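You operate a simulated robot arm through the tools that you are given. There is no shell and no other tool. Be economical: measure what you need, move in short steps, check, and stop when the job is done.

You run a simulated robot arm. Do the job below in one go: nothing can be reset, and whatever is moved stays where it is left.

TASK
Fetch the white split link from the blue cabinet and press it shut.
Fine: release the press after.

It is judged by the outcome, as a careful person would: the job done as asked, and still so three seconds after it is handed in. It fails if anything else is knocked over, pushed out of place, dropped, spilled or broken.

THE ROBOT
A 7-joint arm with a two-finger parallel gripper on a trunk, on a base that drives. Base frame: it is fixed to the floor where the robot stands at the start and does not move with it; the origin is under the middle of the robot, x ahead of it, y to its left, z up; the surface under the hand at the start is at about z = 0.92. Units: m, degrees, N and s.
With the tool pointing down near the work surface it reaches from about 0.2 to 0.72 m from the robot's upright axis, wherever it stands. Its first joint turns from -166.0 to 166.0 degrees. Places, roughly: nest of the press slide [0.5, -1.9, 0.9]; press knob [0.3, -1.9, 0.9]; press slide [0.5, -1.9, 0.9]. Payload 1.57 kg.
The TCP is the grasp point between the finger pads, 0.03 m short of the fingertips. In the tool frame z runs along the fingers and y along their closing line. The gripper opens to 0.11 m. The fingers are 0.024 m wide and 0.012 m thick; the gripper's body (0.048 by 0.112 m) begins 0.078 m behind the TCP.
Orientation is that of the tool frame in the base frame, as a unit quaternion [w, x, y, z]. With the fingers straight down and closing along the base's y, the tool's x points along the base's -x, its y along +y and its z along -z.

THE INTERFACE
- The arm moves only by the tool send_rows. Its argument "steps" is text: rows parted by semicolons, each of 6 numbers parted by spaces: the shift along the tool's x, y, z in units of 250 mm (1.0 is 250 mm), then the turn, a rotation vector about the tool's x, y, z in units of 60 degrees (1.0 is 60 degrees). In form: dx dy dz rx ry rz; .... A call has 1 to 10 rows; each row is the pose to reach, as a shift and turn from the pose commanded when the call began, along the tool's axes at that moment. "fingers" is the gripper command, from -1 (fully open) to 1 (shut), values between in proportion, set as the call begins (left out, the last holds). A call with a number of a shift or a turn outside -1 to 1 is refused whole. A row lasts 0.2 s, in which the tool goes at most 0.05 m and 8.6 degrees; a call with a longer step from one row to the next is refused whole, and so is a gripper value outside its range. A pose out of reach is approached as far as the arm can. The call stops where the force on the tool passes 50 N (or 10 N more than at its start, if that is more) or the arm is blocked; 0.2 s more then pass. The fingers move at their own pace (about 0.045 m/s each) and stop on an object; they squeeze with about 26 N. The grip force told is the motor's: it shows also when the fingers shut on nothing. Time passes only in rows, and 0.2 s behind the last, so rows that repeat a pose let the fingers close. The reply holds the time, the measured pose of the TCP, the force on the tool along the base axes, the opening and the grip force, in the units named above and with some noise, with the torque about the TCP (base axes, N m) and any sound that the robot's microphone picked up.
- Cameras (640 x 400 px; columns grow to the right, rows downward): "scene" is now at [0.0174, 0.1085, 1.5793]; the picture's right is [-0.48, -0.88, 0.00], its down [-0.50, 0.27, -0.82] and it looks along [0.72, -0.39, -0.57] (base axes); focal length 248 px, centre (320, 200). "wrist" rides on the gripper at [0.07, 0.016, -0.141] in the tool frame; the picture's right is [-0.23, 0.97, 0.00], its down [-0.86, -0.20, -0.48] and it looks along [-0.47, -0.11, 0.88] (tool axes); focal length 222 px, centre (320, 200).
- get_image(camera): a new picture of that camera. It takes no simulated time.
- move_column(by): slides the trunk up (or, below 0, down) by that many m; the arm and the scene camera ride with it, the base frame stays. It gives what a move gives, with no picture.
- steer(legs): drives the robot by 1 to 6 legs, each [ahead, turn to the left] in m and degrees, along the robot's own axes; the way and the turn of a leg run together, so that a leg with both is an arc; at most 1.5 m and 180 degrees a leg. The arm and the cameras ride along, it lands a little off, and it stops where it bumps. It gives what a move gives.
- aim_head(pan, tilt): turns the head with the scene camera to pan (to the left, within 155 degrees either way) and tilt (down, from -29 to 69), counted from straight ahead of the robot. It gives what a move gives.
- pixel_to_xyz(camera, pixels): for up to 12 pixels [column, row] of the newest picture of that camera ("zoom" is the newest enlarged one), the place [x, y, z] in the base frame of the surface seen there, good to about 0.002 m. It takes no simulated time.
- close_up(camera, box): a new picture of the part [left, top, right, bottom] of that camera's present view, enlarged. It takes no simulated time.
- close_job(): hands the job in; it is judged then, once.

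Go step by step. Measure first, check grasps and placings, and put right what went wrong. The budget is 80 turns and 68 pictures, counting those below and the enlarged ones. Unless the task says otherwise, let go and move clear before handing in, and close with one line.

The tools are called after "Call:" by a JSON object that holds its "method" and its "body". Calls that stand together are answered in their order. send_rows: Moves the arm, as the interface text tells. Its arguments: {"type":"object","properties":{"steps":{"type":"string"},"fingers":{"type":"number"}},"required":["steps"]} The other tools are called the same way: move_column (by) slides the trunk up or down; steer (legs) drives the base; aim_head (pan, tilt) turns the head that bears the scene camera; get_image (camera) takes a picture; pixel_to_xyz (camera, pixels) gives the place of the surface under pixels of a picture; close_up (camera, box) takes an enlarged picture of a part of a camera's view; close_job () hands the job in.

At the start:

```text
time_s: 0.0
position: [0.3931, -0.2806, 1.2045]
tcp_rot: [0.0, -0.002, 1.0, -0.001]
force: [-0.5, 0.0, -0.7]
ft_torque: [-0.01, -0.02, 0.01]
gripper_width: 0.11
finger_force: 0.0
trunk travel left (down, up): [-0.5, 0.09]
robot x, y, heading: [0.0015, -0.001, 0.3]
head pan, tilt: [-28.4, 34.7]
```

scene: 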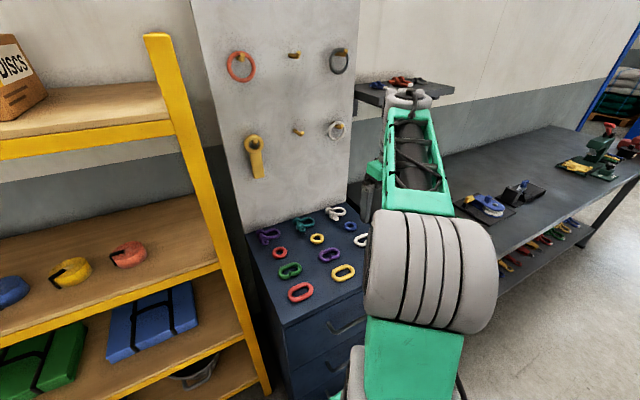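
wrist: 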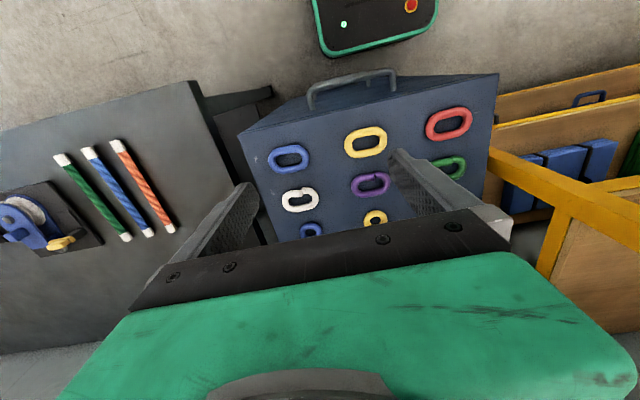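

The scene shows a blue cabinet with many links on top, with white ones near (338,212) and (362,240), and the wrist view shows one at (300,200). I'll enlarge both views to see which link is split.

Call:
{"method": "close_up", "body": {"camera": "scene", "box": [240, 190, 400, 310]}}

Call:
{"method": "close_up", "body": {"camera": "wrist", "box": [230, 80, 500, 250]}}

Call:
{"method": "close_up", "body": {"camera": "scene", "box": [440, 100, 640, 260]}}

```text
3.33 times, centred on (320, 250) of scene
```

zoom: 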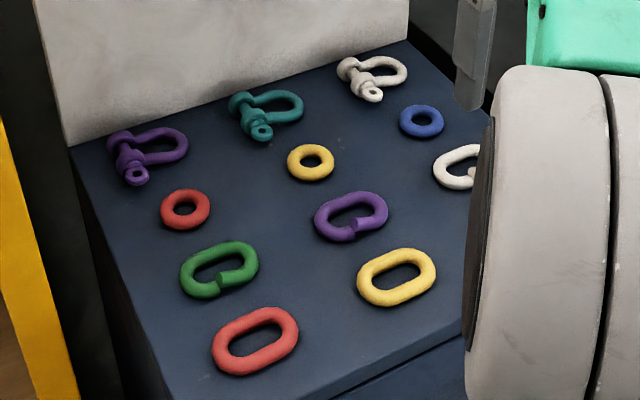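

```text
2.35 times, centred on (365, 165) of wrist
```

zoom: 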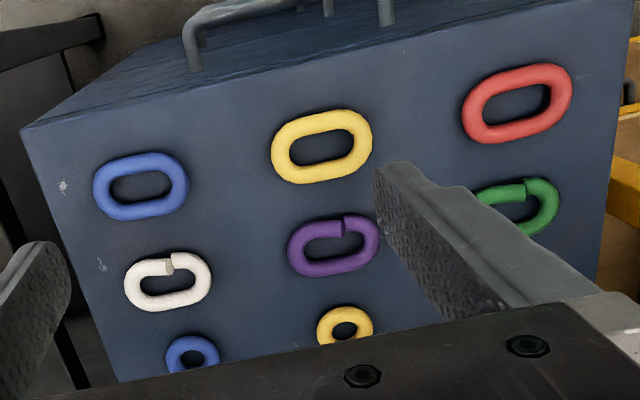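

```text
2.50 times, centred on (540, 180) of scene
```

zoom: 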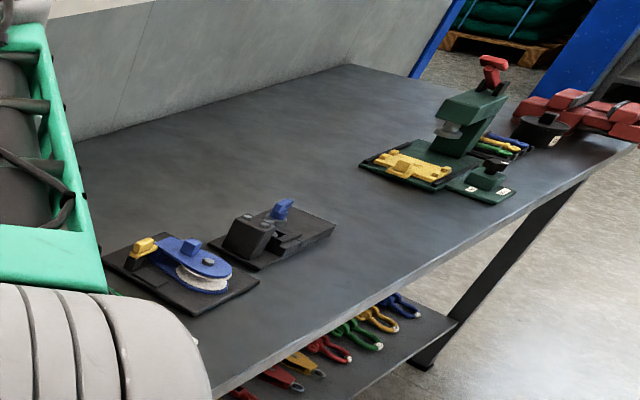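

The white split link lies near wrist pixel (300,200), with its gap on the upper side. I'll measure it, its neighbours and the press on the bench.

Call:
{"method": "pixel_to_xyz", "body": {"camera": "wrist", "pixels": [[285, 202], [317, 198], [301, 192], [300, 208], [300, 200], [290, 160], [370, 185], [311, 229], [370, 125], [293, 193], [310, 192]]}}

Call:
{"method": "pixel_to_xyz", "body": {"camera": "zoom", "pixels": [[492, 62], [470, 110], [450, 130], [410, 160], [490, 185], [497, 165], [280, 240], [180, 270], [370, 160], [450, 188], [550, 130], [510, 195]]}}

```text
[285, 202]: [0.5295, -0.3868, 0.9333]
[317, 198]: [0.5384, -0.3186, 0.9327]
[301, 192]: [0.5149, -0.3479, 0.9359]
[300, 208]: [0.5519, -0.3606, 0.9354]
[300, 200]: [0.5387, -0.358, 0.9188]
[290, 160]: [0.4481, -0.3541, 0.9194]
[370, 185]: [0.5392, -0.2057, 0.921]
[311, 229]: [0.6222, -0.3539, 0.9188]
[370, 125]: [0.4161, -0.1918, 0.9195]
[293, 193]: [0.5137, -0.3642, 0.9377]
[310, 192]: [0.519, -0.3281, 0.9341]
```

```text
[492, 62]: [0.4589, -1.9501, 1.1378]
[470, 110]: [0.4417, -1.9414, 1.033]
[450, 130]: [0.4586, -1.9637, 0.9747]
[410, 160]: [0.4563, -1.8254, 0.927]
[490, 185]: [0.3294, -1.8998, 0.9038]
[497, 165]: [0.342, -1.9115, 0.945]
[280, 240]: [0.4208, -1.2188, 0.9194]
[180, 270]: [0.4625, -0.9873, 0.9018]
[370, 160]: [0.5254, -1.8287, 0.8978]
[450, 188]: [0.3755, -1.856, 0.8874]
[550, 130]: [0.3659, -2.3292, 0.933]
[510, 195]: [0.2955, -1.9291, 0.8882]
```

The link is centred near (0.534, -0.354), with its long axis about 7° off y. Before choosing a grip I'll look closely at the press and its nest.

Call:
{"method": "close_up", "body": {"camera": "scene", "box": [545, 110, 640, 190]}}

```text
5.00 times, centred on (592, 150) of scene
```

zoom: 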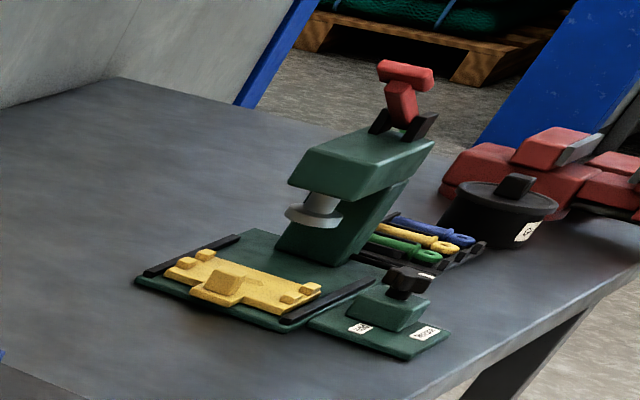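

The press has a yellow slide, a red lever and a side knob with labels. I'll zoom in further to see the nest shape and read the labels.

Call:
{"method": "close_up", "body": {"camera": "scene", "box": [562, 152, 616, 184]}}

Call:
{"method": "close_up", "body": {"camera": "scene", "box": [600, 156, 632, 184]}}

```text
11.85 times, centred on (589, 168) of scene
```

zoom: 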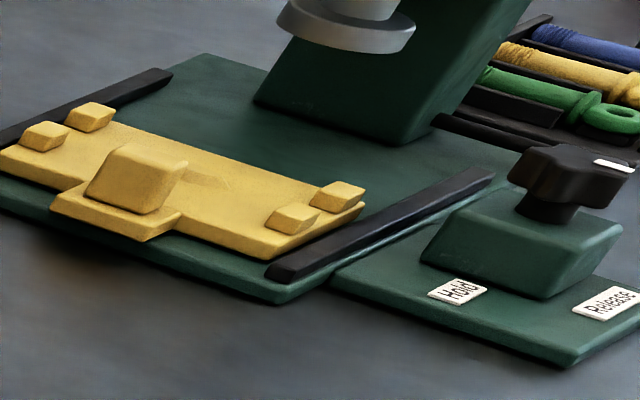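

```text
14.29 times, centred on (616, 170) of scene
```

zoom: 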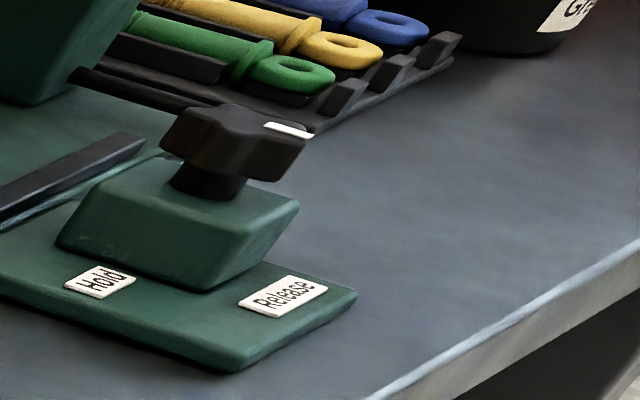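

The labels read "Hold" and "Release", and the white pointer mark is toward Release. I'll measure the slide's stops, handle and knob.

Call:
{"method": "close_up", "body": {"camera": "scene", "box": [562, 152, 616, 184]}}

Call:
{"method": "pixel_to_xyz", "body": {"camera": "zoom", "pixels": [[42, 130], [92, 112], [340, 190], [290, 213], [155, 165], [200, 185], [270, 200], [110, 140], [570, 170], [612, 165], [460, 290], [607, 303]]}}

Call:
{"method": "pixel_to_xyz", "body": {"camera": "zoom", "pixels": [[120, 190], [115, 220], [350, 40], [345, 20], [5, 150], [360, 210], [270, 255], [120, 125], [350, 110], [280, 100], [200, 60], [40, 330]]}}

```text
11.85 times, centred on (589, 168) of scene
```

zoom: 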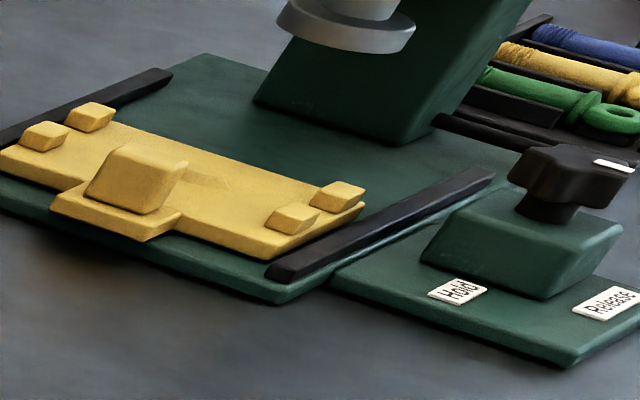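

```text
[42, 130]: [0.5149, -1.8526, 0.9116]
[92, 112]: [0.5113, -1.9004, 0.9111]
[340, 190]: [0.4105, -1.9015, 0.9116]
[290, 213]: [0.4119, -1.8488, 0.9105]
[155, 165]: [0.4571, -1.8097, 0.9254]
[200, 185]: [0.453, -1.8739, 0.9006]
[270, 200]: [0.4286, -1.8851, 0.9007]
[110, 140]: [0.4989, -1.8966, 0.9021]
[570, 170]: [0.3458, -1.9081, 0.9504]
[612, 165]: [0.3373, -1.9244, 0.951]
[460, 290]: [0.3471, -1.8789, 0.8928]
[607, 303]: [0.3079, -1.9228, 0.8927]
```

```text
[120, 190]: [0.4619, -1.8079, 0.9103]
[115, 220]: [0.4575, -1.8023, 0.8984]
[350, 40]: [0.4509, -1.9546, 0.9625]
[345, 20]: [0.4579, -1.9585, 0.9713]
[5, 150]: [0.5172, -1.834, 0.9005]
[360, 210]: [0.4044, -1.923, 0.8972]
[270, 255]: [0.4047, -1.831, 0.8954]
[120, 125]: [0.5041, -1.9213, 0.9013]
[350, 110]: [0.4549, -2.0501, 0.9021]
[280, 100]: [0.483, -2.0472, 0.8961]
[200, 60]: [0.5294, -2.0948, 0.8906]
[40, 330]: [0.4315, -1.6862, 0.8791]
```

The slide's four stops are centred near (0.462, -1.876), so the link must lie there with its long axis along x. I'll grip it across its width, starting by moving above it with part of the yaw and a partial opening.

Call:
{"method": "send_rows", "body": {"steps": "-0.056 -0.029 0.05 0 0 -0.1; -0.113 -0.059 0.1 0 0 -0.2; -0.169 -0.088 0.15 0 0 -0.3; -0.226 -0.118 0.2 0 0 -0.4; -0.282 -0.147 0.25 0 0 -0.5; -0.338 -0.176 0.3 0 0 -0.6; -0.395 -0.206 0.35 0 0 -0.7; -0.451 -0.235 0.4 0 0 -0.8; -0.508 -0.265 0.45 0 0 -0.9; -0.564 -0.294 0.5 0 0 -1", "fingers": -0.364}}

Call:
{"method": "get_image", "body": {"camera": "wrist"}}

Call:
{"method": "get_image", "body": {"camera": "scene"}}

```text
time_s: 2.2
position: [0.5361, -0.3529, 1.0785]
tcp_rot: [0.0, -0.502, 0.865, 0.0]
force: [0.3, -0.5, 0.2]
ft_torque: [-0.02, -0.03, 0.01]
gripper_width: 0.0752
finger_force: 0.0
trunk travel left (down, up): [-0.5, 0.09]
robot x, y, heading: [-0.0004, -0.0054, -0.1]
head pan, tilt: [-28.4, 34.7]
```

```text
58 pictures are left
```

wrist: 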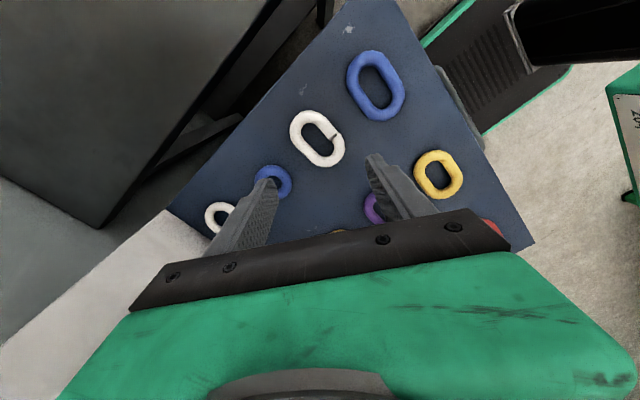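

```text
57 pictures are left
```

scene: 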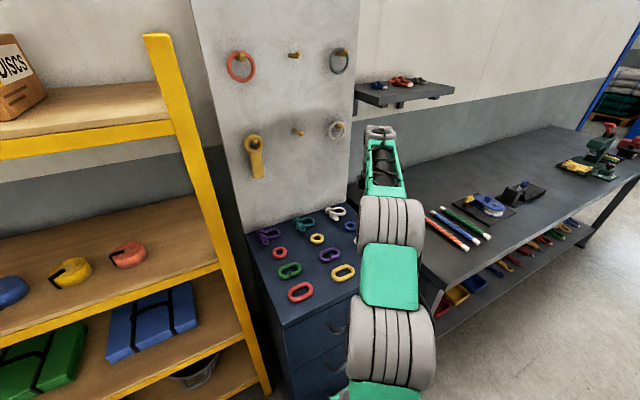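

The tool is above the link with the wrist camera looking from -y. I'll enlarge and measure the link accurately.

Call:
{"method": "close_up", "body": {"camera": "wrist", "box": [265, 90, 365, 190]}}

```text
4.00 times, centred on (315, 140) of wrist
```

zoom: 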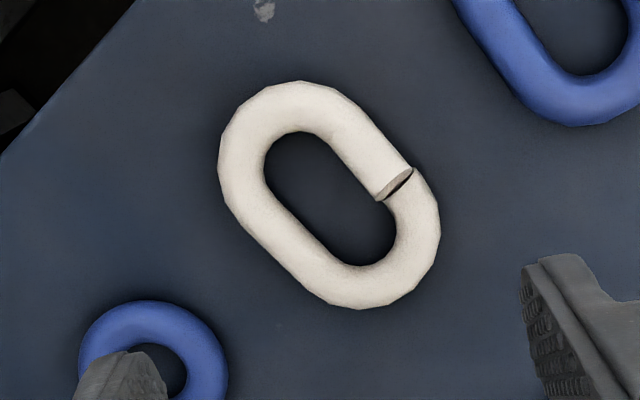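

Call:
{"method": "pixel_to_xyz", "body": {"camera": "zoom", "pixels": [[260, 105], [410, 290], [245, 115], [380, 130], [265, 235], [405, 172], [420, 185], [225, 160], [436, 235], [330, 195], [300, 85], [350, 303]]}}

```text
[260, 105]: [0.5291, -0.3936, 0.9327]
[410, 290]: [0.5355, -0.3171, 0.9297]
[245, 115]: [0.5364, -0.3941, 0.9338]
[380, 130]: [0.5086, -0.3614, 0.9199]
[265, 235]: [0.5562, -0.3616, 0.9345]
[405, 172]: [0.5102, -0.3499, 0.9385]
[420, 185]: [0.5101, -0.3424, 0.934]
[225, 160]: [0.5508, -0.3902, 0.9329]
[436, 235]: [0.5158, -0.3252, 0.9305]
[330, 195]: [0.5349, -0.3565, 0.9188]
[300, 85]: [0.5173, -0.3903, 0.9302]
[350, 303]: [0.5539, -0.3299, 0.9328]
```

The link measures about 0.08 by 0.051 m, is centred at (0.5335, -0.355) and has its long axis along y. I'll finish the yaw to 90° and descend to z≈0.952.

Call:
{"method": "send_rows", "body": {"steps": "0.006 0.003 0 0 0 -0.125; 0.012 0.005 0 0 0 -0.25; 0.012 0.005 0 0 0 -0.375; 0.012 0.005 0 0 0 -0.5; 0.012 0.005 0.12 0 0 -0.5; 0.012 0.005 0.24 0 0 -0.5; 0.012 0.005 0.34 0 0 -0.5; 0.012 0.005 0.42 0 0 -0.5; 0.012 0.005 0.47 0 0 -0.5; 0.012 0.005 0.502 0 0 -0.5"}}

Call:
{"method": "get_image", "body": {"camera": "wrist"}}

```text
time_s: 4.4
position: [0.5314, -0.356, 0.9543]
tcp_rot: [0.0, 0.708, -0.706, 0.0]
force: [-0.3, 0.1, 0.6]
ft_torque: [0.01, 0.01, 0.02]
gripper_width: 0.0751
finger_force: 0.1
trunk travel left (down, up): [-0.5, 0.09]
robot x, y, heading: [-0.0005, -0.0018, 0.2]
head pan, tilt: [-28.4, 34.7]
```

```text
55 pictures are left
```

wrist: 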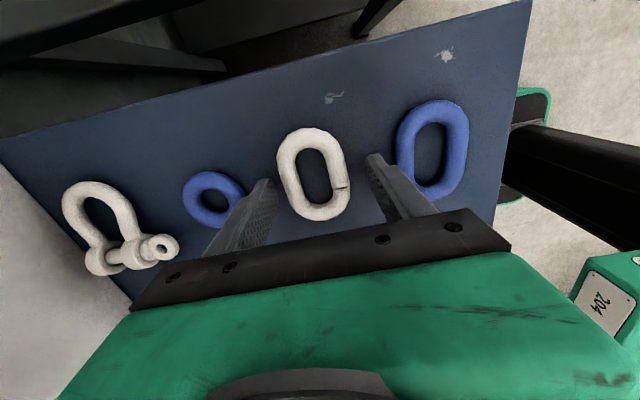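

The fingers straddle the middle of the link with clearance to the blue neighbours. I'll close the gripper.

Call:
{"method": "send_rows", "body": {"steps": "0 0 0.004 0 0 0; 0 0 0.004 0 0 0; 0 0 0.004 0 0 0; 0 0 0.004 0 0 0; 0 0 0.004 0 0 0", "fingers": 1}}

```text
time_s: 5.6
position: [0.5313, -0.3562, 0.953]
tcp_rot: [0.001, 0.708, -0.706, 0.0]
force: [2.3, -0.7, 2.6]
ft_torque: [-0.05, -0.16, -0.01]
gripper_width: 0.0534
finger_force: 26.1
trunk travel left (down, up): [-0.5, 0.09]
robot x, y, heading: [-0.0042, 0.0002, 0.4]
head pan, tilt: [-28.4, 34.7]
```

The gripper holds at 0.053 m with 26 N, so the link is gripped. I'll lift it to about z = 1.2.

Call:
{"method": "send_rows", "body": {"steps": "0 0 -0.06 0 0 0; 0 0 -0.18 0 0 0; 0 0 -0.34 0 0 0; 0 0 -0.52 0 0 0; 0 0 -0.7 0 0 0; 0 0 -0.88 0 0 0; 0 0 -1 0 0 0"}}

Call:
{"method": "get_image", "body": {"camera": "wrist"}}

```text
time_s: 7.2
position: [0.5311, -0.3563, 1.2022]
tcp_rot: [0.0, 0.709, -0.705, -0.001]
force: [0.8, 0.0, -2.3]
ft_torque: [0.01, 0.04, 0.01]
gripper_width: 0.0534
finger_force: 25.6
trunk travel left (down, up): [-0.5, 0.09]
robot x, y, heading: [0.0051, -0.0033, 0.0]
head pan, tilt: [-28.4, 34.7]
```

```text
54 pictures are left
```

wrist: 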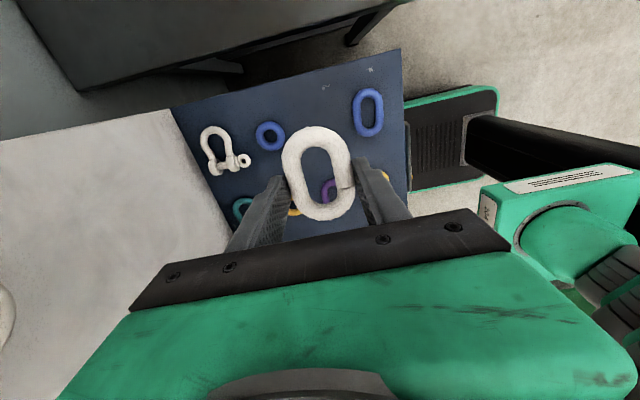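

The link is held level. Now I'll look along the drive path to the right.

Call:
{"method": "aim_head", "body": {"pan": -75, "tilt": 35}}

Call:
{"method": "get_image", "body": {"camera": "scene"}}

```text
time_s: 8.3
position: [0.5312, -0.3563, 1.2033]
tcp_rot: [0.001, 0.708, -0.706, 0.001]
force: [-0.6, -0.2, -2.2]
ft_torque: [0.01, 0.01, 0.02]
gripper_width: 0.0535
finger_force: 25.9
trunk travel left (down, up): [-0.5, 0.09]
robot x, y, heading: [-0.0001, 0.0006, 0.1]
head pan, tilt: [-75.0, 35.0]
```

```text
53 pictures are left
```

scene: 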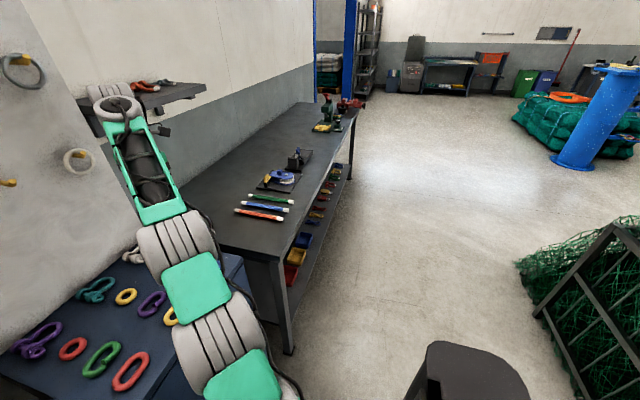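

Call:
{"method": "pixel_to_xyz", "body": {"camera": "scene", "pixels": [[285, 255], [320, 180], [355, 112], [288, 345], [120, 95], [165, 85], [205, 88], [545, 310], [580, 380], [480, 350], [350, 160], [420, 250]]}}

```text
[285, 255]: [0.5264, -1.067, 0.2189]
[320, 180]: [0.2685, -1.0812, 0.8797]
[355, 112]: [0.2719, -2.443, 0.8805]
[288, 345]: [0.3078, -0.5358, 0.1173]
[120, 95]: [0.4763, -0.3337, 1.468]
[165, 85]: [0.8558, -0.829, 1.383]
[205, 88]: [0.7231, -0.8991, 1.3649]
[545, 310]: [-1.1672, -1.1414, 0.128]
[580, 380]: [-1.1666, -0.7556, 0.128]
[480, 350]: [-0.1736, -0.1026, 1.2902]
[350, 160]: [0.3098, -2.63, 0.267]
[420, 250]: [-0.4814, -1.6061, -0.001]
```

The bench front edge is at x≈0.27 and the aisle is clear. I'll back off a little, turn right, drive to about y=-1.88 and turn back to face the press.

Call:
{"method": "steer", "body": {"legs": [[-0.12, 0], [0, -90], [1.2, 0], [0.68, 0], [0, 90]]}}

Call:
{"method": "aim_head", "body": {"pan": 0, "tilt": 45}}

Call:
{"method": "get_image", "body": {"camera": "scene"}}

Call:
{"method": "get_image", "body": {"camera": "wrist"}}

```text
time_s: 26.3
position: [0.4113, -2.2237, 1.2029]
tcp_rot: [0.001, 0.714, -0.7, 0.0]
force: [0.3, -0.8, -2.3]
ft_torque: [0.03, 0.0, -0.02]
gripper_width: 0.0538
finger_force: 26.1
trunk travel left (down, up): [-0.5, 0.09]
robot x, y, heading: [-0.1281, -1.8817, 1.0]
head pan, tilt: [-75.0, 35.0]
```

```text
time_s: 27.8
position: [0.4108, -2.2238, 1.2018]
tcp_rot: [-0.001, 0.715, -0.699, 0.0]
force: [-0.2, -0.1, -2.9]
ft_torque: [-0.03, -0.01, 0.0]
gripper_width: 0.0531
finger_force: 26.5
trunk travel left (down, up): [-0.5, 0.09]
robot x, y, heading: [-0.125, -1.8747, 1.1]
head pan, tilt: [0.0, 45.0]
```

```text
52 pictures are left
```

scene: 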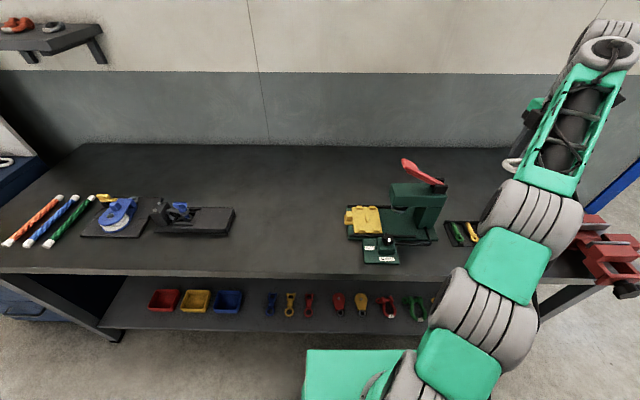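

```text
51 pictures are left
```

wrist: 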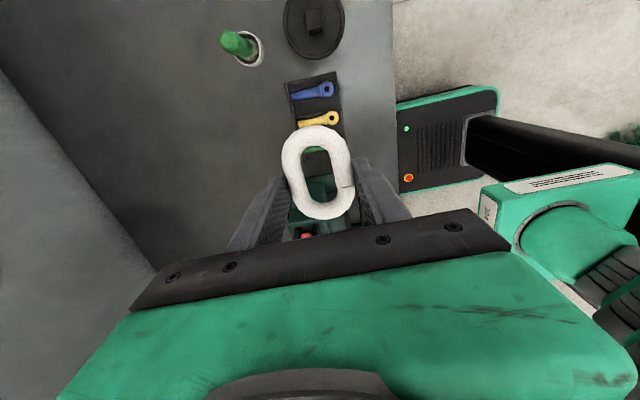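

I'm in place facing the press, which sits around pixel (395,220). I'll zoom in on it and measure.

Call:
{"method": "close_up", "body": {"camera": "scene", "box": [335, 150, 455, 270]}}

Call:
{"method": "close_up", "body": {"camera": "scene", "box": [340, 200, 410, 270]}}

Call:
{"method": "pixel_to_xyz", "body": {"camera": "zoom", "pixels": [[50, 30], [50, 170], [350, 50], [350, 170], [200, 80], [200, 150], [230, 100], [100, 100], [320, 100], [320, 250], [320, 280], [440, 60]]}}

```text
3.33 times, centred on (395, 210) of scene
```

zoom: 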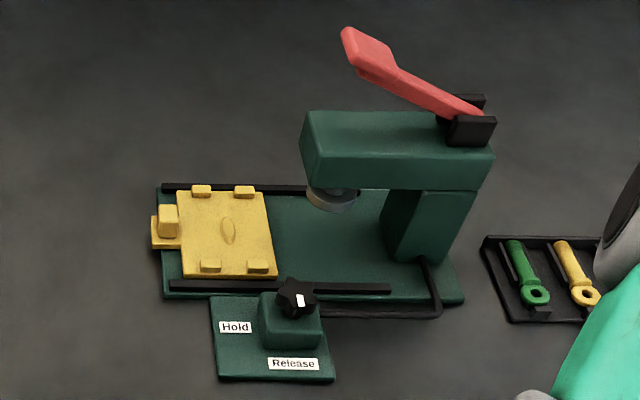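

```text
5.71 times, centred on (375, 235) of scene
```

zoom: 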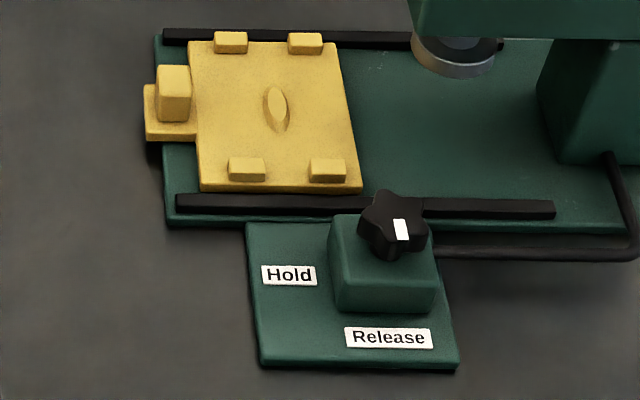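

```text
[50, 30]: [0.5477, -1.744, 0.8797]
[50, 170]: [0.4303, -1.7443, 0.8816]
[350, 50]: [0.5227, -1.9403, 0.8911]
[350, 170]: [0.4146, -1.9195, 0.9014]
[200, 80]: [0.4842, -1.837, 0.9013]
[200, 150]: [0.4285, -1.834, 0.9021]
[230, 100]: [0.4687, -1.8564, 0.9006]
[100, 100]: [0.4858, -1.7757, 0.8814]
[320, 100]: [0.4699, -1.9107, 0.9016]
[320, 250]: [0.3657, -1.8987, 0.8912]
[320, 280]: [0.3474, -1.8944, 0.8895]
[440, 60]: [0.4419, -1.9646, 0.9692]
```

The nest is a raised elliptical island at zoom (277,108), long along x, between four stops, so the link goes over the island. I'll measure these precisely.

Call:
{"method": "pixel_to_xyz", "body": {"camera": "zoom", "pixels": [[230, 38], [306, 38], [246, 164], [327, 164], [277, 105], [275, 90], [280, 125], [172, 70], [188, 70], [401, 229], [388, 205], [245, 180]]}}

Call:
{"method": "pixel_to_xyz", "body": {"camera": "zoom", "pixels": [[231, 49], [307, 50], [245, 180], [327, 180], [175, 110], [160, 100], [160, 70], [399, 240], [370, 235], [420, 232], [450, 65], [380, 315]]}}

Call:
{"method": "close_up", "body": {"camera": "wrist", "box": [265, 110, 375, 230]}}

Call:
{"method": "pixel_to_xyz", "body": {"camera": "wrist", "pixels": [[315, 128], [322, 216], [312, 134], [327, 210], [286, 165], [349, 165], [290, 180], [345, 185]]}}

```text
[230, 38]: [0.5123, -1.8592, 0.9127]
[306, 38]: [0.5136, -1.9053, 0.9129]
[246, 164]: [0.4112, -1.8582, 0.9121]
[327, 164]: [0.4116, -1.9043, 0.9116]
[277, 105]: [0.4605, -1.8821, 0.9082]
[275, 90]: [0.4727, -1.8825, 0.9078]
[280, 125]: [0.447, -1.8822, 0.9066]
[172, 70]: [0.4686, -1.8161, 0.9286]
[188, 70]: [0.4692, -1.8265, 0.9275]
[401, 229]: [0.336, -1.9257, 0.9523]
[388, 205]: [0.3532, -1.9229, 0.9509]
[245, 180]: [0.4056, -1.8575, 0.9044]
```

```text
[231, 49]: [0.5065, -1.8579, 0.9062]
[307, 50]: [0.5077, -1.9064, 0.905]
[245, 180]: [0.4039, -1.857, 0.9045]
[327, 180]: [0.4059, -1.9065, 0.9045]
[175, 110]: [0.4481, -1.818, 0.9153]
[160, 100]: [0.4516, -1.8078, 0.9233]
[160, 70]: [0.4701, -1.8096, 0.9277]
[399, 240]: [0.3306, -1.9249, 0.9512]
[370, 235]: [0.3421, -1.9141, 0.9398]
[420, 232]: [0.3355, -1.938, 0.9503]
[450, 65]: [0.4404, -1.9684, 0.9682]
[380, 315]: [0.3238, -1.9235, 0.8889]
```

```text
3.33 times, centred on (320, 170) of wrist
```

zoom: 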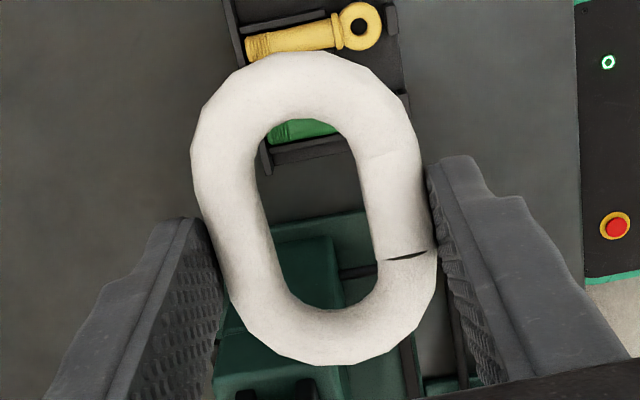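

```text
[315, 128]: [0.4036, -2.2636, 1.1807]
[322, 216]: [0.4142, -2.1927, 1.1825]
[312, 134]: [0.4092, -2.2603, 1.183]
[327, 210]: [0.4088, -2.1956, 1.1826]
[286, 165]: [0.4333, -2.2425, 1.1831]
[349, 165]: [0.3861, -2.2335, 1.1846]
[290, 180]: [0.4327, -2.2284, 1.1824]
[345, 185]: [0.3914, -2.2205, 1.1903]
```

The nest centre is at about (0.462, -1.882). The press head overhangs nearby, so I'll measure its front face to check that the gripper body clears it.

Call:
{"method": "pixel_to_xyz", "body": {"camera": "scene", "pixels": [[391, 186], [391, 192], [392, 203], [400, 205], [395, 185], [403, 161], [400, 162], [415, 172], [396, 210], [395, 207], [420, 187], [430, 193]]}}

Call:
{"method": "close_up", "body": {"camera": "scene", "box": [375, 150, 445, 220]}}

```text
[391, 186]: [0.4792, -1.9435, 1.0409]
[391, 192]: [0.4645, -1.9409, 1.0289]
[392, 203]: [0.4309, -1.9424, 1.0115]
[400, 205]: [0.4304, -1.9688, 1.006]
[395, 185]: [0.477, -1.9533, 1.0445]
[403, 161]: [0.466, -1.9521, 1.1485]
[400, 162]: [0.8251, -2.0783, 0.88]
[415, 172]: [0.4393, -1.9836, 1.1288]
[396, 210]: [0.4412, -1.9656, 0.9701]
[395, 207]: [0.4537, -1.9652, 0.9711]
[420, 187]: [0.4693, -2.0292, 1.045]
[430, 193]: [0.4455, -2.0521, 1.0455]
```

```text
5.71 times, centred on (410, 185) of scene
```

zoom: 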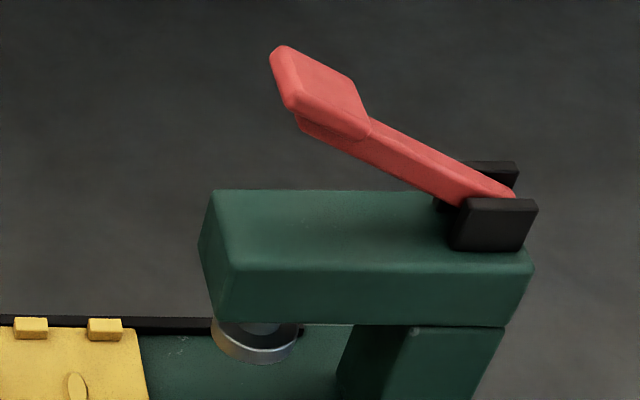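

The head's front face is at y≈-1.941, only about 3 mm from where the gripper body would be, so I'll set the link down with a slight tilt away from it. First I'll swing over toward the nest, higher and turning.

Call:
{"method": "send_rows", "body": {"steps": "0 0 -0.12 0 0 0.076; -0.02 0 -0.24 0 0 0.152; -0.12 -0.025 -0.24 0 0 0.228; -0.24 -0.05 -0.24 0 0 0.304; -0.36 -0.075 -0.24 0 0 0.38; -0.48 -0.1 -0.24 0 0 0.456; -0.6 -0.125 -0.24 0 0 0.532; -0.72 -0.15 -0.24 0 0 0.608; -0.84 -0.175 -0.24 0 0 0.684; -0.96 -0.2 -0.24 0 0 0.76"}}

```text
time_s: 30.0
position: [0.4562, -1.9801, 1.2628]
tcp_rot: [0.001, -0.388, 0.922, 0.001]
force: [0.6, 0.9, -2.4]
ft_torque: [0.03, -0.02, -0.04]
gripper_width: 0.0536
finger_force: 25.9
out of reach, approached as far as the arm can: row 1, 2, 3, 4, 5
trunk travel left (down, up): [-0.5, 0.09]
robot x, y, heading: [-0.1272, -1.8766, 0.8]
head pan, tilt: [0.0, 45.0]
```

I'll finish the turn and move over the nest at z≈1.2.

Call:
{"method": "send_rows", "body": {"steps": "-0.05 0.045 0 0 0 0.127; -0.11 0.09 0 0 0 0.254; -0.16 0.14 0 0 0 0.381; -0.21 0.185 0 0 0 0.508; -0.27 0.23 0 0 0 0.635; -0.317 0.277 0.06 0 0 0.762; -0.317 0.277 0.15 0 0 0.762; -0.317 0.277 0.25 0 0 0.762"}}

Call:
{"method": "get_image", "body": {"camera": "wrist"}}

Call:
{"method": "get_image", "body": {"camera": "scene"}}

```text
time_s: 31.8
position: [0.4625, -1.8774, 1.2007]
tcp_rot: [0.0, 0.001, 1.0, 0.0]
force: [0.9, 0.5, -2.4]
ft_torque: [0.01, -0.03, 0.01]
gripper_width: 0.0535
finger_force: 25.9
trunk travel left (down, up): [-0.5, 0.09]
robot x, y, heading: [-0.1277, -1.8793, 1.2]
head pan, tilt: [0.0, 45.0]
```

```text
46 pictures are left
```

wrist: 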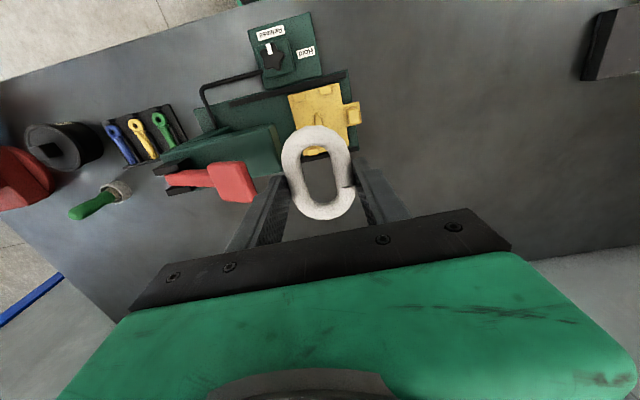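

```text
45 pictures are left
```

scene: 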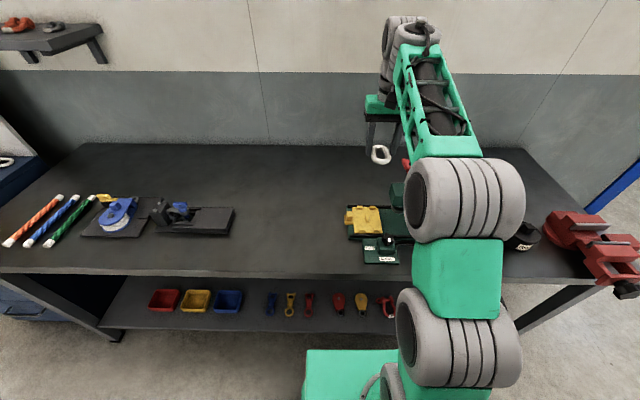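

The link is over the nest. I'll zoom the wrist view to measure the link in the hand and the nest together.

Call:
{"method": "close_up", "body": {"camera": "wrist", "box": [260, 70, 380, 230]}}

```text
2.50 times, centred on (320, 150) of wrist
```

zoom: 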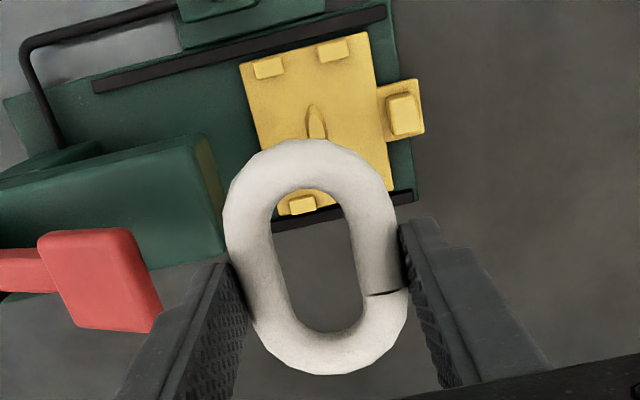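

Call:
{"method": "pixel_to_xyz", "body": {"camera": "zoom", "pixels": [[300, 142], [345, 370], [295, 150], [345, 362], [335, 355], [290, 160], [228, 215], [405, 290], [398, 225], [240, 280], [312, 160], [322, 352]]}}

Call:
{"method": "pixel_to_xyz", "body": {"camera": "zoom", "pixels": [[268, 62], [334, 45], [302, 204], [316, 112], [312, 130], [403, 105], [218, 200], [206, 140], [150, 300], [135, 240], [220, 235], [245, 65]]}}

```text
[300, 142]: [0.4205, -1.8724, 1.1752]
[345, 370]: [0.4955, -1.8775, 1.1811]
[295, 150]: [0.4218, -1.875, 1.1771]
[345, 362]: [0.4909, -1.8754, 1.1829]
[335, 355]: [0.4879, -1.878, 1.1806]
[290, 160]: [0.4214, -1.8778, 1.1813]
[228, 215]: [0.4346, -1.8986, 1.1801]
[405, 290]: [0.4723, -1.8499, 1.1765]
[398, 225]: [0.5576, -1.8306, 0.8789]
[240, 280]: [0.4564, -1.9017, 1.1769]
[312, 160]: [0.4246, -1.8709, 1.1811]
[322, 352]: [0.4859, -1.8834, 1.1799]
```

```text
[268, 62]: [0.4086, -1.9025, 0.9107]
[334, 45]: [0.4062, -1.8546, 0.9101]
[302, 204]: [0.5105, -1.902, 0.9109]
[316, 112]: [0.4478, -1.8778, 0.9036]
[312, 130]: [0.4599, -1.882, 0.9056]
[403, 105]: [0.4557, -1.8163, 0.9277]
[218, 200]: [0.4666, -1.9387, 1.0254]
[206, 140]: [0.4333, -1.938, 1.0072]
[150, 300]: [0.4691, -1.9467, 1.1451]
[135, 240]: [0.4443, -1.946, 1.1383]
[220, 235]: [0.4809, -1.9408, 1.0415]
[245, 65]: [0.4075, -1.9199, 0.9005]
```

The link sits about 4.5 mm toward tool +x of the TCP, nearly aligned with the nest. I'll tilt 6° away from the press head and descend to z≈0.99 for a re-check.

Call:
{"method": "send_rows", "body": {"steps": "-0.002 0 0.08 0.05 0 0; -0.004 0 0.2 0.1 0 0; -0.004 0 0.34 0.1 0 0; -0.004 0 0.48 0.1 0 0; -0.004 0 0.6 0.1 0 0; -0.004 0 0.7 0.1 0 0; -0.004 0 0.78 0.1 0 0; -0.004 0 0.83 0.1 0 0"}}

Call:
{"method": "close_up", "body": {"camera": "wrist", "box": [260, 70, 380, 230]}}

Call:
{"method": "close_up", "body": {"camera": "scene", "box": [335, 150, 455, 270]}}

```text
time_s: 33.6
position: [0.4685, -1.8755, 1.0028]
tcp_rot: [-0.004, 0.001, 0.999, -0.051]
force: [-0.2, -0.4, -1.2]
ft_torque: [-0.02, -0.01, 0.0]
gripper_width: 0.0535
finger_force: 25.7
out of reach, approached as far as the arm can: row 8
trunk travel left (down, up): [-0.5, 0.09]
robot x, y, heading: [-0.1276, -1.879, 1.0]
head pan, tilt: [0.0, 45.0]
```

```text
2.50 times, centred on (320, 150) of wrist
```

zoom: 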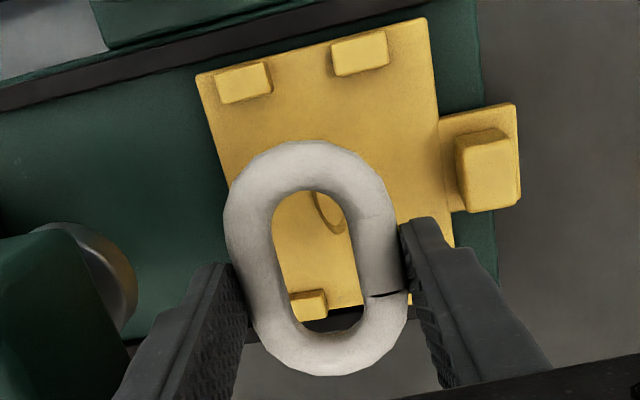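

```text
3.33 times, centred on (395, 210) of scene
```

zoom: 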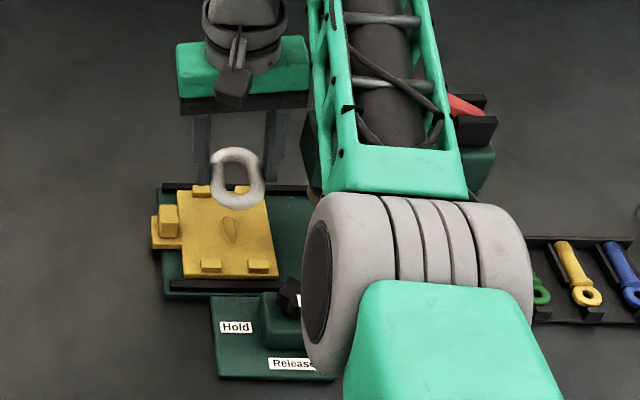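

Row 8 was out of reach, so I'll need to lower the trunk. First I'll measure the forearm's height over the press lever, plus the link and nest positions.

Call:
{"method": "pixel_to_xyz", "body": {"camera": "zoom", "pixels": [[400, 60], [400, 110], [400, 175], [350, 230], [420, 250], [470, 105], [315, 280], [350, 380], [250, 80], [240, 120], [450, 160], [470, 240]]}}

Call:
{"method": "get_image", "body": {"camera": "scene"}}

Call:
{"method": "close_up", "body": {"camera": "wrist", "box": [260, 70, 380, 230]}}

Call:
{"method": "pixel_to_xyz", "body": {"camera": "zoom", "pixels": [[300, 145], [340, 370], [230, 220], [405, 290], [245, 80], [360, 50], [310, 300], [325, 215], [340, 225], [35, 260], [5, 300], [250, 290]]}}

```text
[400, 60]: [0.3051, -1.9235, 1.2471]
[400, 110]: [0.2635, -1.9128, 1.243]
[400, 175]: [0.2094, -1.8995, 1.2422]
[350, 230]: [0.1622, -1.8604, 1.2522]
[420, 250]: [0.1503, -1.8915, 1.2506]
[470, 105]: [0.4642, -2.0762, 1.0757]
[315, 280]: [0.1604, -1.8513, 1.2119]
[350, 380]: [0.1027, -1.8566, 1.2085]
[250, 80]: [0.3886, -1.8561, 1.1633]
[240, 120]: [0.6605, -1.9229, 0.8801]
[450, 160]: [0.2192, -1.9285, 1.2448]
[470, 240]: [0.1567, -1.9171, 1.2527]
```

```text
41 pictures are left
```

scene: 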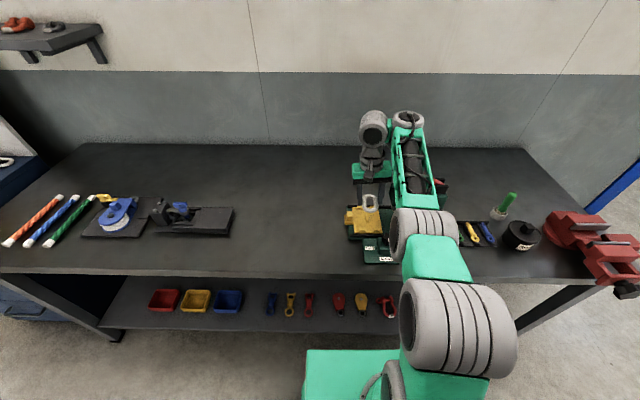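

```text
2.50 times, centred on (320, 150) of wrist
```

zoom: 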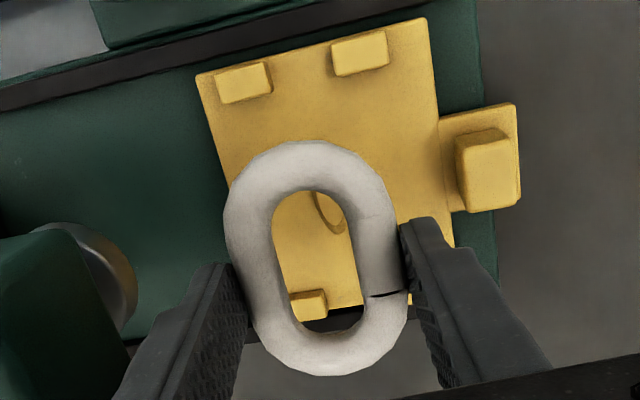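

```text
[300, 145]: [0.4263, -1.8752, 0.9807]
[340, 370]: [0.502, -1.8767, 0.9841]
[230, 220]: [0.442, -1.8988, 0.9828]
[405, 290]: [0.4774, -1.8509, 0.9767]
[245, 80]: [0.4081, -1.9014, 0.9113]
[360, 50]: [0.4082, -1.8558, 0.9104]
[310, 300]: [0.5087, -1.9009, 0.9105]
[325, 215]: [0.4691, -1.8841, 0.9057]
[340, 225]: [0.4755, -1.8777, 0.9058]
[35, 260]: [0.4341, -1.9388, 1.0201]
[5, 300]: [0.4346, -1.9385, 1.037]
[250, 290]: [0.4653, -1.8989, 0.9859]
```

The forearm is offset to the right of the gripper and may be above the lever. I'll measure the wrist area and see how close it is.

Call:
{"method": "close_up", "body": {"camera": "scene", "box": [340, 95, 460, 215]}}

Call:
{"method": "pixel_to_xyz", "body": {"camera": "zoom", "pixels": [[350, 80], [345, 60], [320, 100], [260, 90], [255, 130], [360, 110], [400, 200], [450, 290], [460, 300], [465, 280], [420, 100], [335, 160]]}}

```text
3.33 times, centred on (400, 155) of scene
```

zoom: 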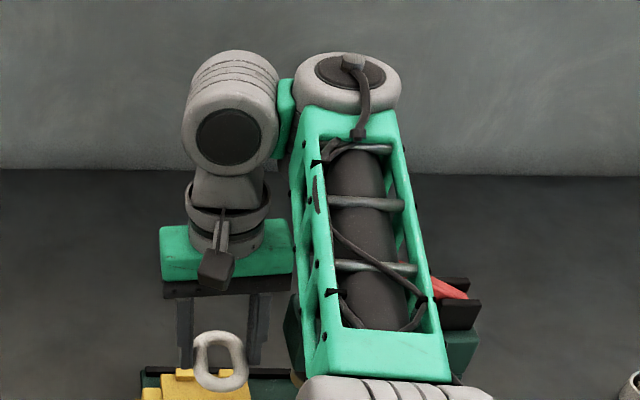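

```text
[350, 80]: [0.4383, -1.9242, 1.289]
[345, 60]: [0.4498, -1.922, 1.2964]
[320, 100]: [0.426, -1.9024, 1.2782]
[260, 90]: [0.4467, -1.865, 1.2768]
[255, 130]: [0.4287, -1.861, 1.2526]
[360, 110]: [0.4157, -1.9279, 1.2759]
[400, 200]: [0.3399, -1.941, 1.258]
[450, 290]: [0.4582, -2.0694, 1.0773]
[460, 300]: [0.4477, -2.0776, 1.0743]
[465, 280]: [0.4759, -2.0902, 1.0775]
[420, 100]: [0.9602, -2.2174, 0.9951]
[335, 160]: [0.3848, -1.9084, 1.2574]
```

The wrist is almost over the lever tip (z≈1.15), so lowering further would hit it. I'll raise the arm back up and move the robot left, so the arm comes in from +y with the wrist offset clear of the lever. First I'll check the base footprint.

Call:
{"method": "pixel_to_xyz", "body": {"camera": "scene", "pixels": [[308, 352], [345, 352], [390, 352], [308, 395], [280, 390], [320, 275], [300, 330]]}}

Call:
{"method": "send_rows", "body": {"steps": "0 0 -0.15 0 0 0; 0 0.01 -0.3 0 0 0; 0 0.02 -0.45 0 0 0; 0 0.03 -0.6 0 0 0; 0 0.03 -0.75 0 0 0; 0 0.03 -0.9 0 0 0; 0 0.03 -0.98 0 0 0"}}

```text
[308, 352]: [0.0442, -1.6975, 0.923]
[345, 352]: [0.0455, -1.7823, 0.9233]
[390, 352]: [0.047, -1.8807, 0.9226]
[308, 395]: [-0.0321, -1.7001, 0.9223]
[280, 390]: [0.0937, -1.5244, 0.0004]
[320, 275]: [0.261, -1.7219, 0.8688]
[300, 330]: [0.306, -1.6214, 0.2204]
```

```text
time_s: 35.2
position: [0.4694, -1.8424, 1.245]
tcp_rot: [-0.001, 0.0, 0.999, -0.052]
force: [-0.6, -1.0, -1.9]
ft_torque: [-0.02, -0.04, 0.01]
gripper_width: 0.0537
finger_force: 26.3
trunk travel left (down, up): [-0.5, 0.09]
robot x, y, heading: [-0.1284, -1.8803, 0.6]
head pan, tilt: [0.0, 45.0]
```

The base half-size is about 0.18 m, so it stays clear of the bench. I'll drive left to about (-0.04, -1.45) with heading -35°.

Call:
{"method": "steer", "body": {"legs": [[0, 78], [0.44, 0], [0, -113]]}}

Call:
{"method": "aim_head", "body": {"pan": -5, "tilt": 45}}

Call:
{"method": "get_image", "body": {"camera": "scene"}}

```text
time_s: 45.9
position: [0.4629, -1.7542, 1.2452]
tcp_rot: [-0.016, 0.3, 0.953, -0.048]
force: [0.1, 0.7, -2.9]
ft_torque: [-0.01, 0.01, 0.0]
gripper_width: 0.0534
finger_force: 25.9
trunk travel left (down, up): [-0.5, 0.09]
robot x, y, heading: [-0.041, -1.4362, -34.2]
head pan, tilt: [0.0, 45.0]
stopped in leg 3: the robot was blocked; the commanded pose is now the measured one
```

```text
time_s: 46.6
position: [0.4615, -1.7554, 1.2441]
tcp_rot: [-0.017, 0.3, 0.952, -0.05]
force: [0.2, 0.0, -1.6]
ft_torque: [0.02, 0.04, 0.01]
gripper_width: 0.0533
finger_force: 26.1
trunk travel left (down, up): [-0.5, 0.09]
robot x, y, heading: [-0.0426, -1.4334, -33.5]
head pan, tilt: [-5.0, 45.0]
```

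```text
38 pictures are left
```

scene: 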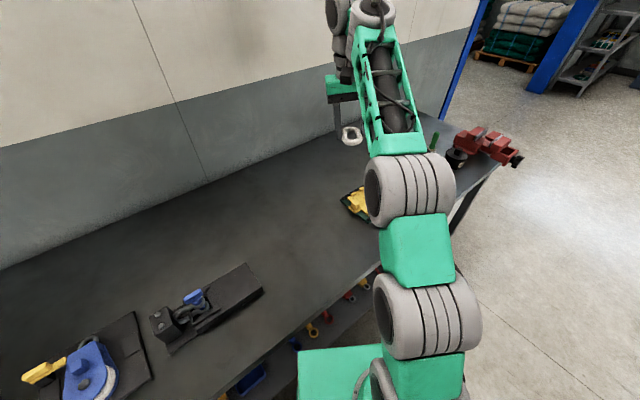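

The base just touched at the end of the last turn, but everything looks undisturbed. I'll now align the link along x with a 12° tilt and hover near the nest at z≈1.15.

Call:
{"method": "send_rows", "body": {"steps": "-0.035 -0.043 0.06 0.014 -0.013 -0.082; -0.07 -0.085 0.12 0.028 -0.026 -0.164; -0.106 -0.128 0.176 0.042 -0.039 -0.246; -0.141 -0.171 0.234 0.055 -0.052 -0.329; -0.176 -0.214 0.293 0.069 -0.065 -0.411; -0.212 -0.256 0.351 0.083 -0.078 -0.493; -0.247 -0.299 0.41 0.097 -0.091 -0.575"}}

Call:
{"method": "close_up", "body": {"camera": "wrist", "box": [240, 60, 400, 230]}}

Call:
{"method": "get_image", "body": {"camera": "scene"}}

```text
time_s: 48.2
position: [0.4639, -1.8594, 1.1509]
tcp_rot: [-0.001, 0.0, 0.994, -0.105]
force: [0.4, -0.6, -2.5]
ft_torque: [0.01, 0.0, 0.0]
gripper_width: 0.0534
finger_force: 26.3
trunk travel left (down, up): [-0.5, 0.09]
robot x, y, heading: [-0.0437, -1.4406, -34.0]
head pan, tilt: [-5.0, 45.0]
```

```text
2.35 times, centred on (320, 145) of wrist
```

zoom: 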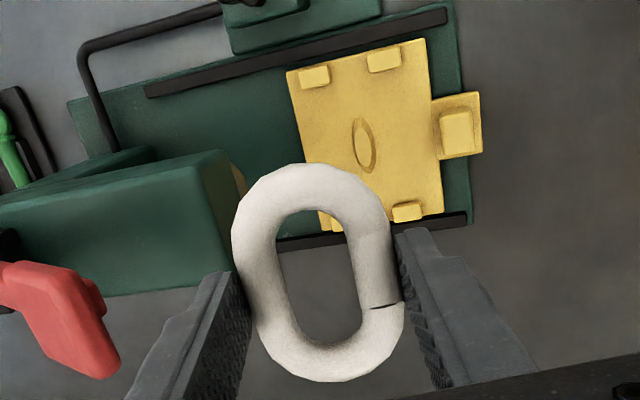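

```text
36 pictures are left
```

scene: 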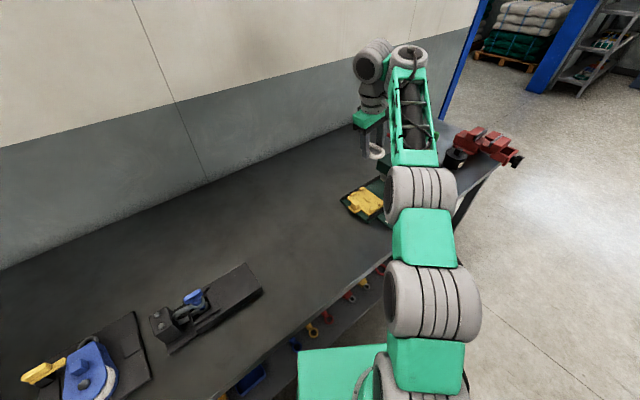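

The link is aligned, and I'll measure the nest from here. I'll check the wrist's position against the lever too.

Call:
{"method": "pixel_to_xyz", "body": {"camera": "zoom", "pixels": [[313, 75], [384, 59], [407, 210], [365, 140], [362, 125], [368, 165], [85, 370], [105, 350], [115, 370], [228, 170], [310, 170], [335, 375]]}}

Call:
{"method": "pixel_to_xyz", "body": {"camera": "scene", "pixels": [[410, 55], [395, 60], [422, 52], [409, 72], [370, 60], [425, 110], [370, 85], [405, 150]]}}

```text
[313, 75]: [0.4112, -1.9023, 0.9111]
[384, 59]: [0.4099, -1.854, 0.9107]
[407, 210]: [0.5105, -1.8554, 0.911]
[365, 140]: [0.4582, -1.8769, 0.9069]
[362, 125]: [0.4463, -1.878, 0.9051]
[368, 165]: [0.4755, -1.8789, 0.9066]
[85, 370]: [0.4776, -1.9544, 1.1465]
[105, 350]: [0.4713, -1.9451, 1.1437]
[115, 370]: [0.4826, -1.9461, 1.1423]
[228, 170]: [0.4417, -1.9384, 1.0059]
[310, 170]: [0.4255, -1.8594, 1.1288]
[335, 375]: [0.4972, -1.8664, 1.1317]
```

```text
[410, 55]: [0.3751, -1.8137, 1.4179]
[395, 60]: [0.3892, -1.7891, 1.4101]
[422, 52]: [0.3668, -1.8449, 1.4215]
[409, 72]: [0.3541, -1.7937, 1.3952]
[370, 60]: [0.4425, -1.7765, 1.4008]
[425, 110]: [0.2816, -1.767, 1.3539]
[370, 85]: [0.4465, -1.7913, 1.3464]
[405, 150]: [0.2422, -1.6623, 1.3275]
```

The wrist is now well clear of the lever. I'll descend to z≈0.99 over the nest.

Call:
{"method": "send_rows", "body": {"steps": "0 0.012 0.1 0 0 0; 0 0.024 0.2 0 0 0; 0 0.036 0.32 0 0 0; 0 0.048 0.43 0 0 0; -0.001 0.059 0.53 0 0 0; -0.002 0.067 0.6 0 0 0; -0.002 0.071 0.643 0 0 0"}}

Call:
{"method": "close_up", "body": {"camera": "wrist", "box": [240, 60, 400, 230]}}

```text
time_s: 49.8
position: [0.4813, -1.888, 0.9992]
tcp_rot: [-0.002, 0.002, 0.995, -0.102]
force: [0.8, -0.1, -2.2]
ft_torque: [0.01, 0.0, 0.0]
gripper_width: 0.0531
finger_force: 26.0
out of reach, approached as far as the arm can: row 5, 6, 7
trunk travel left (down, up): [-0.5, 0.09]
robot x, y, heading: [-0.0419, -1.4366, -33.9]
head pan, tilt: [-5.0, 45.0]
```

```text
2.35 times, centred on (320, 145) of wrist
```

zoom: 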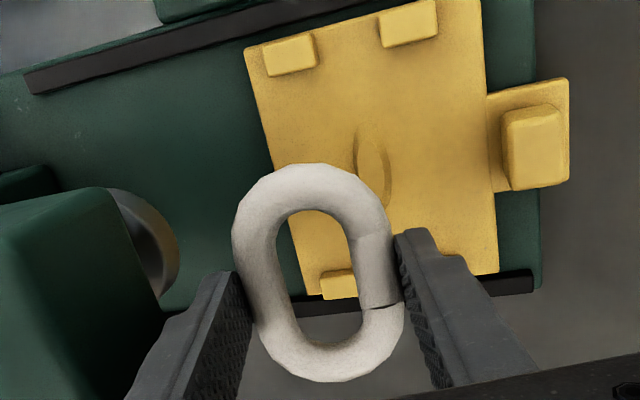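

The arm reaches its limit at this trunk height. I'll go back up and then lower the trunk by 0.15 m.

Call:
{"method": "send_rows", "body": {"steps": "0 0 -0.08 0 0 0; 0 -0.012 -0.2 0 0 0; 0 -0.024 -0.32 0 0 0; 0 -0.048 -0.45 0 0 0; 0.001 -0.059 -0.57 0 0 0; 0.002 -0.071 -0.643 0 0 0"}}

Call:
{"method": "move_column", "body": {"by": -0.13}}

Call:
{"method": "close_up", "body": {"camera": "wrist", "box": [240, 60, 400, 230]}}

Call:
{"method": "get_image", "body": {"camera": "scene"}}

```text
time_s: 51.2
position: [0.4797, -1.8709, 1.1618]
tcp_rot: [-0.001, 0.0, 0.995, -0.104]
force: [-0.8, 0.4, -2.1]
ft_torque: [0.01, 0.03, -0.04]
gripper_width: 0.0532
finger_force: 26.1
trunk travel left (down, up): [-0.5, 0.09]
robot x, y, heading: [-0.0415, -1.4383, -34.1]
head pan, tilt: [-5.0, 45.0]
```

```text
time_s: 52.8
position: [0.4801, -1.8715, 1.031]
tcp_rot: [0.0, 0.0, 0.994, -0.105]
force: [0.3, 0.3, -2.3]
ft_torque: [0.01, 0.01, 0.01]
gripper_width: 0.0532
finger_force: 25.9
trunk travel left (down, up): [-0.37, 0.22]
robot x, y, heading: [-0.0402, -1.4358, -33.8]
head pan, tilt: [-5.0, 45.0]
```

```text
2.35 times, centred on (320, 145) of wrist
```

zoom: 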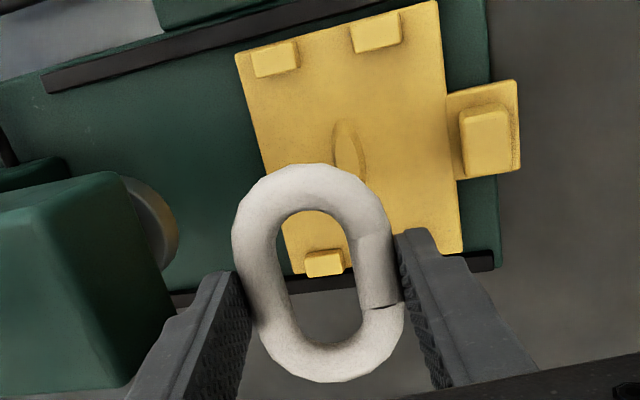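

```text
33 pictures are left
```

scene: 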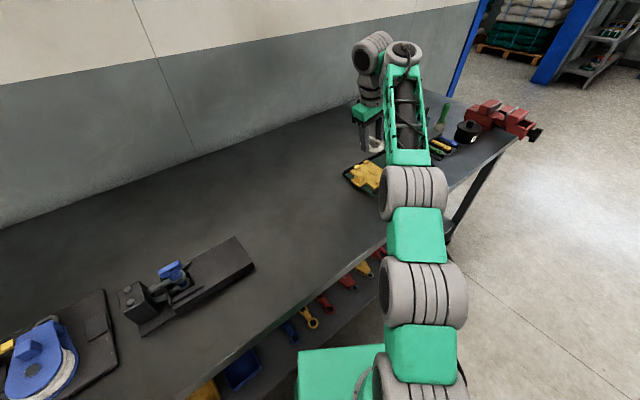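

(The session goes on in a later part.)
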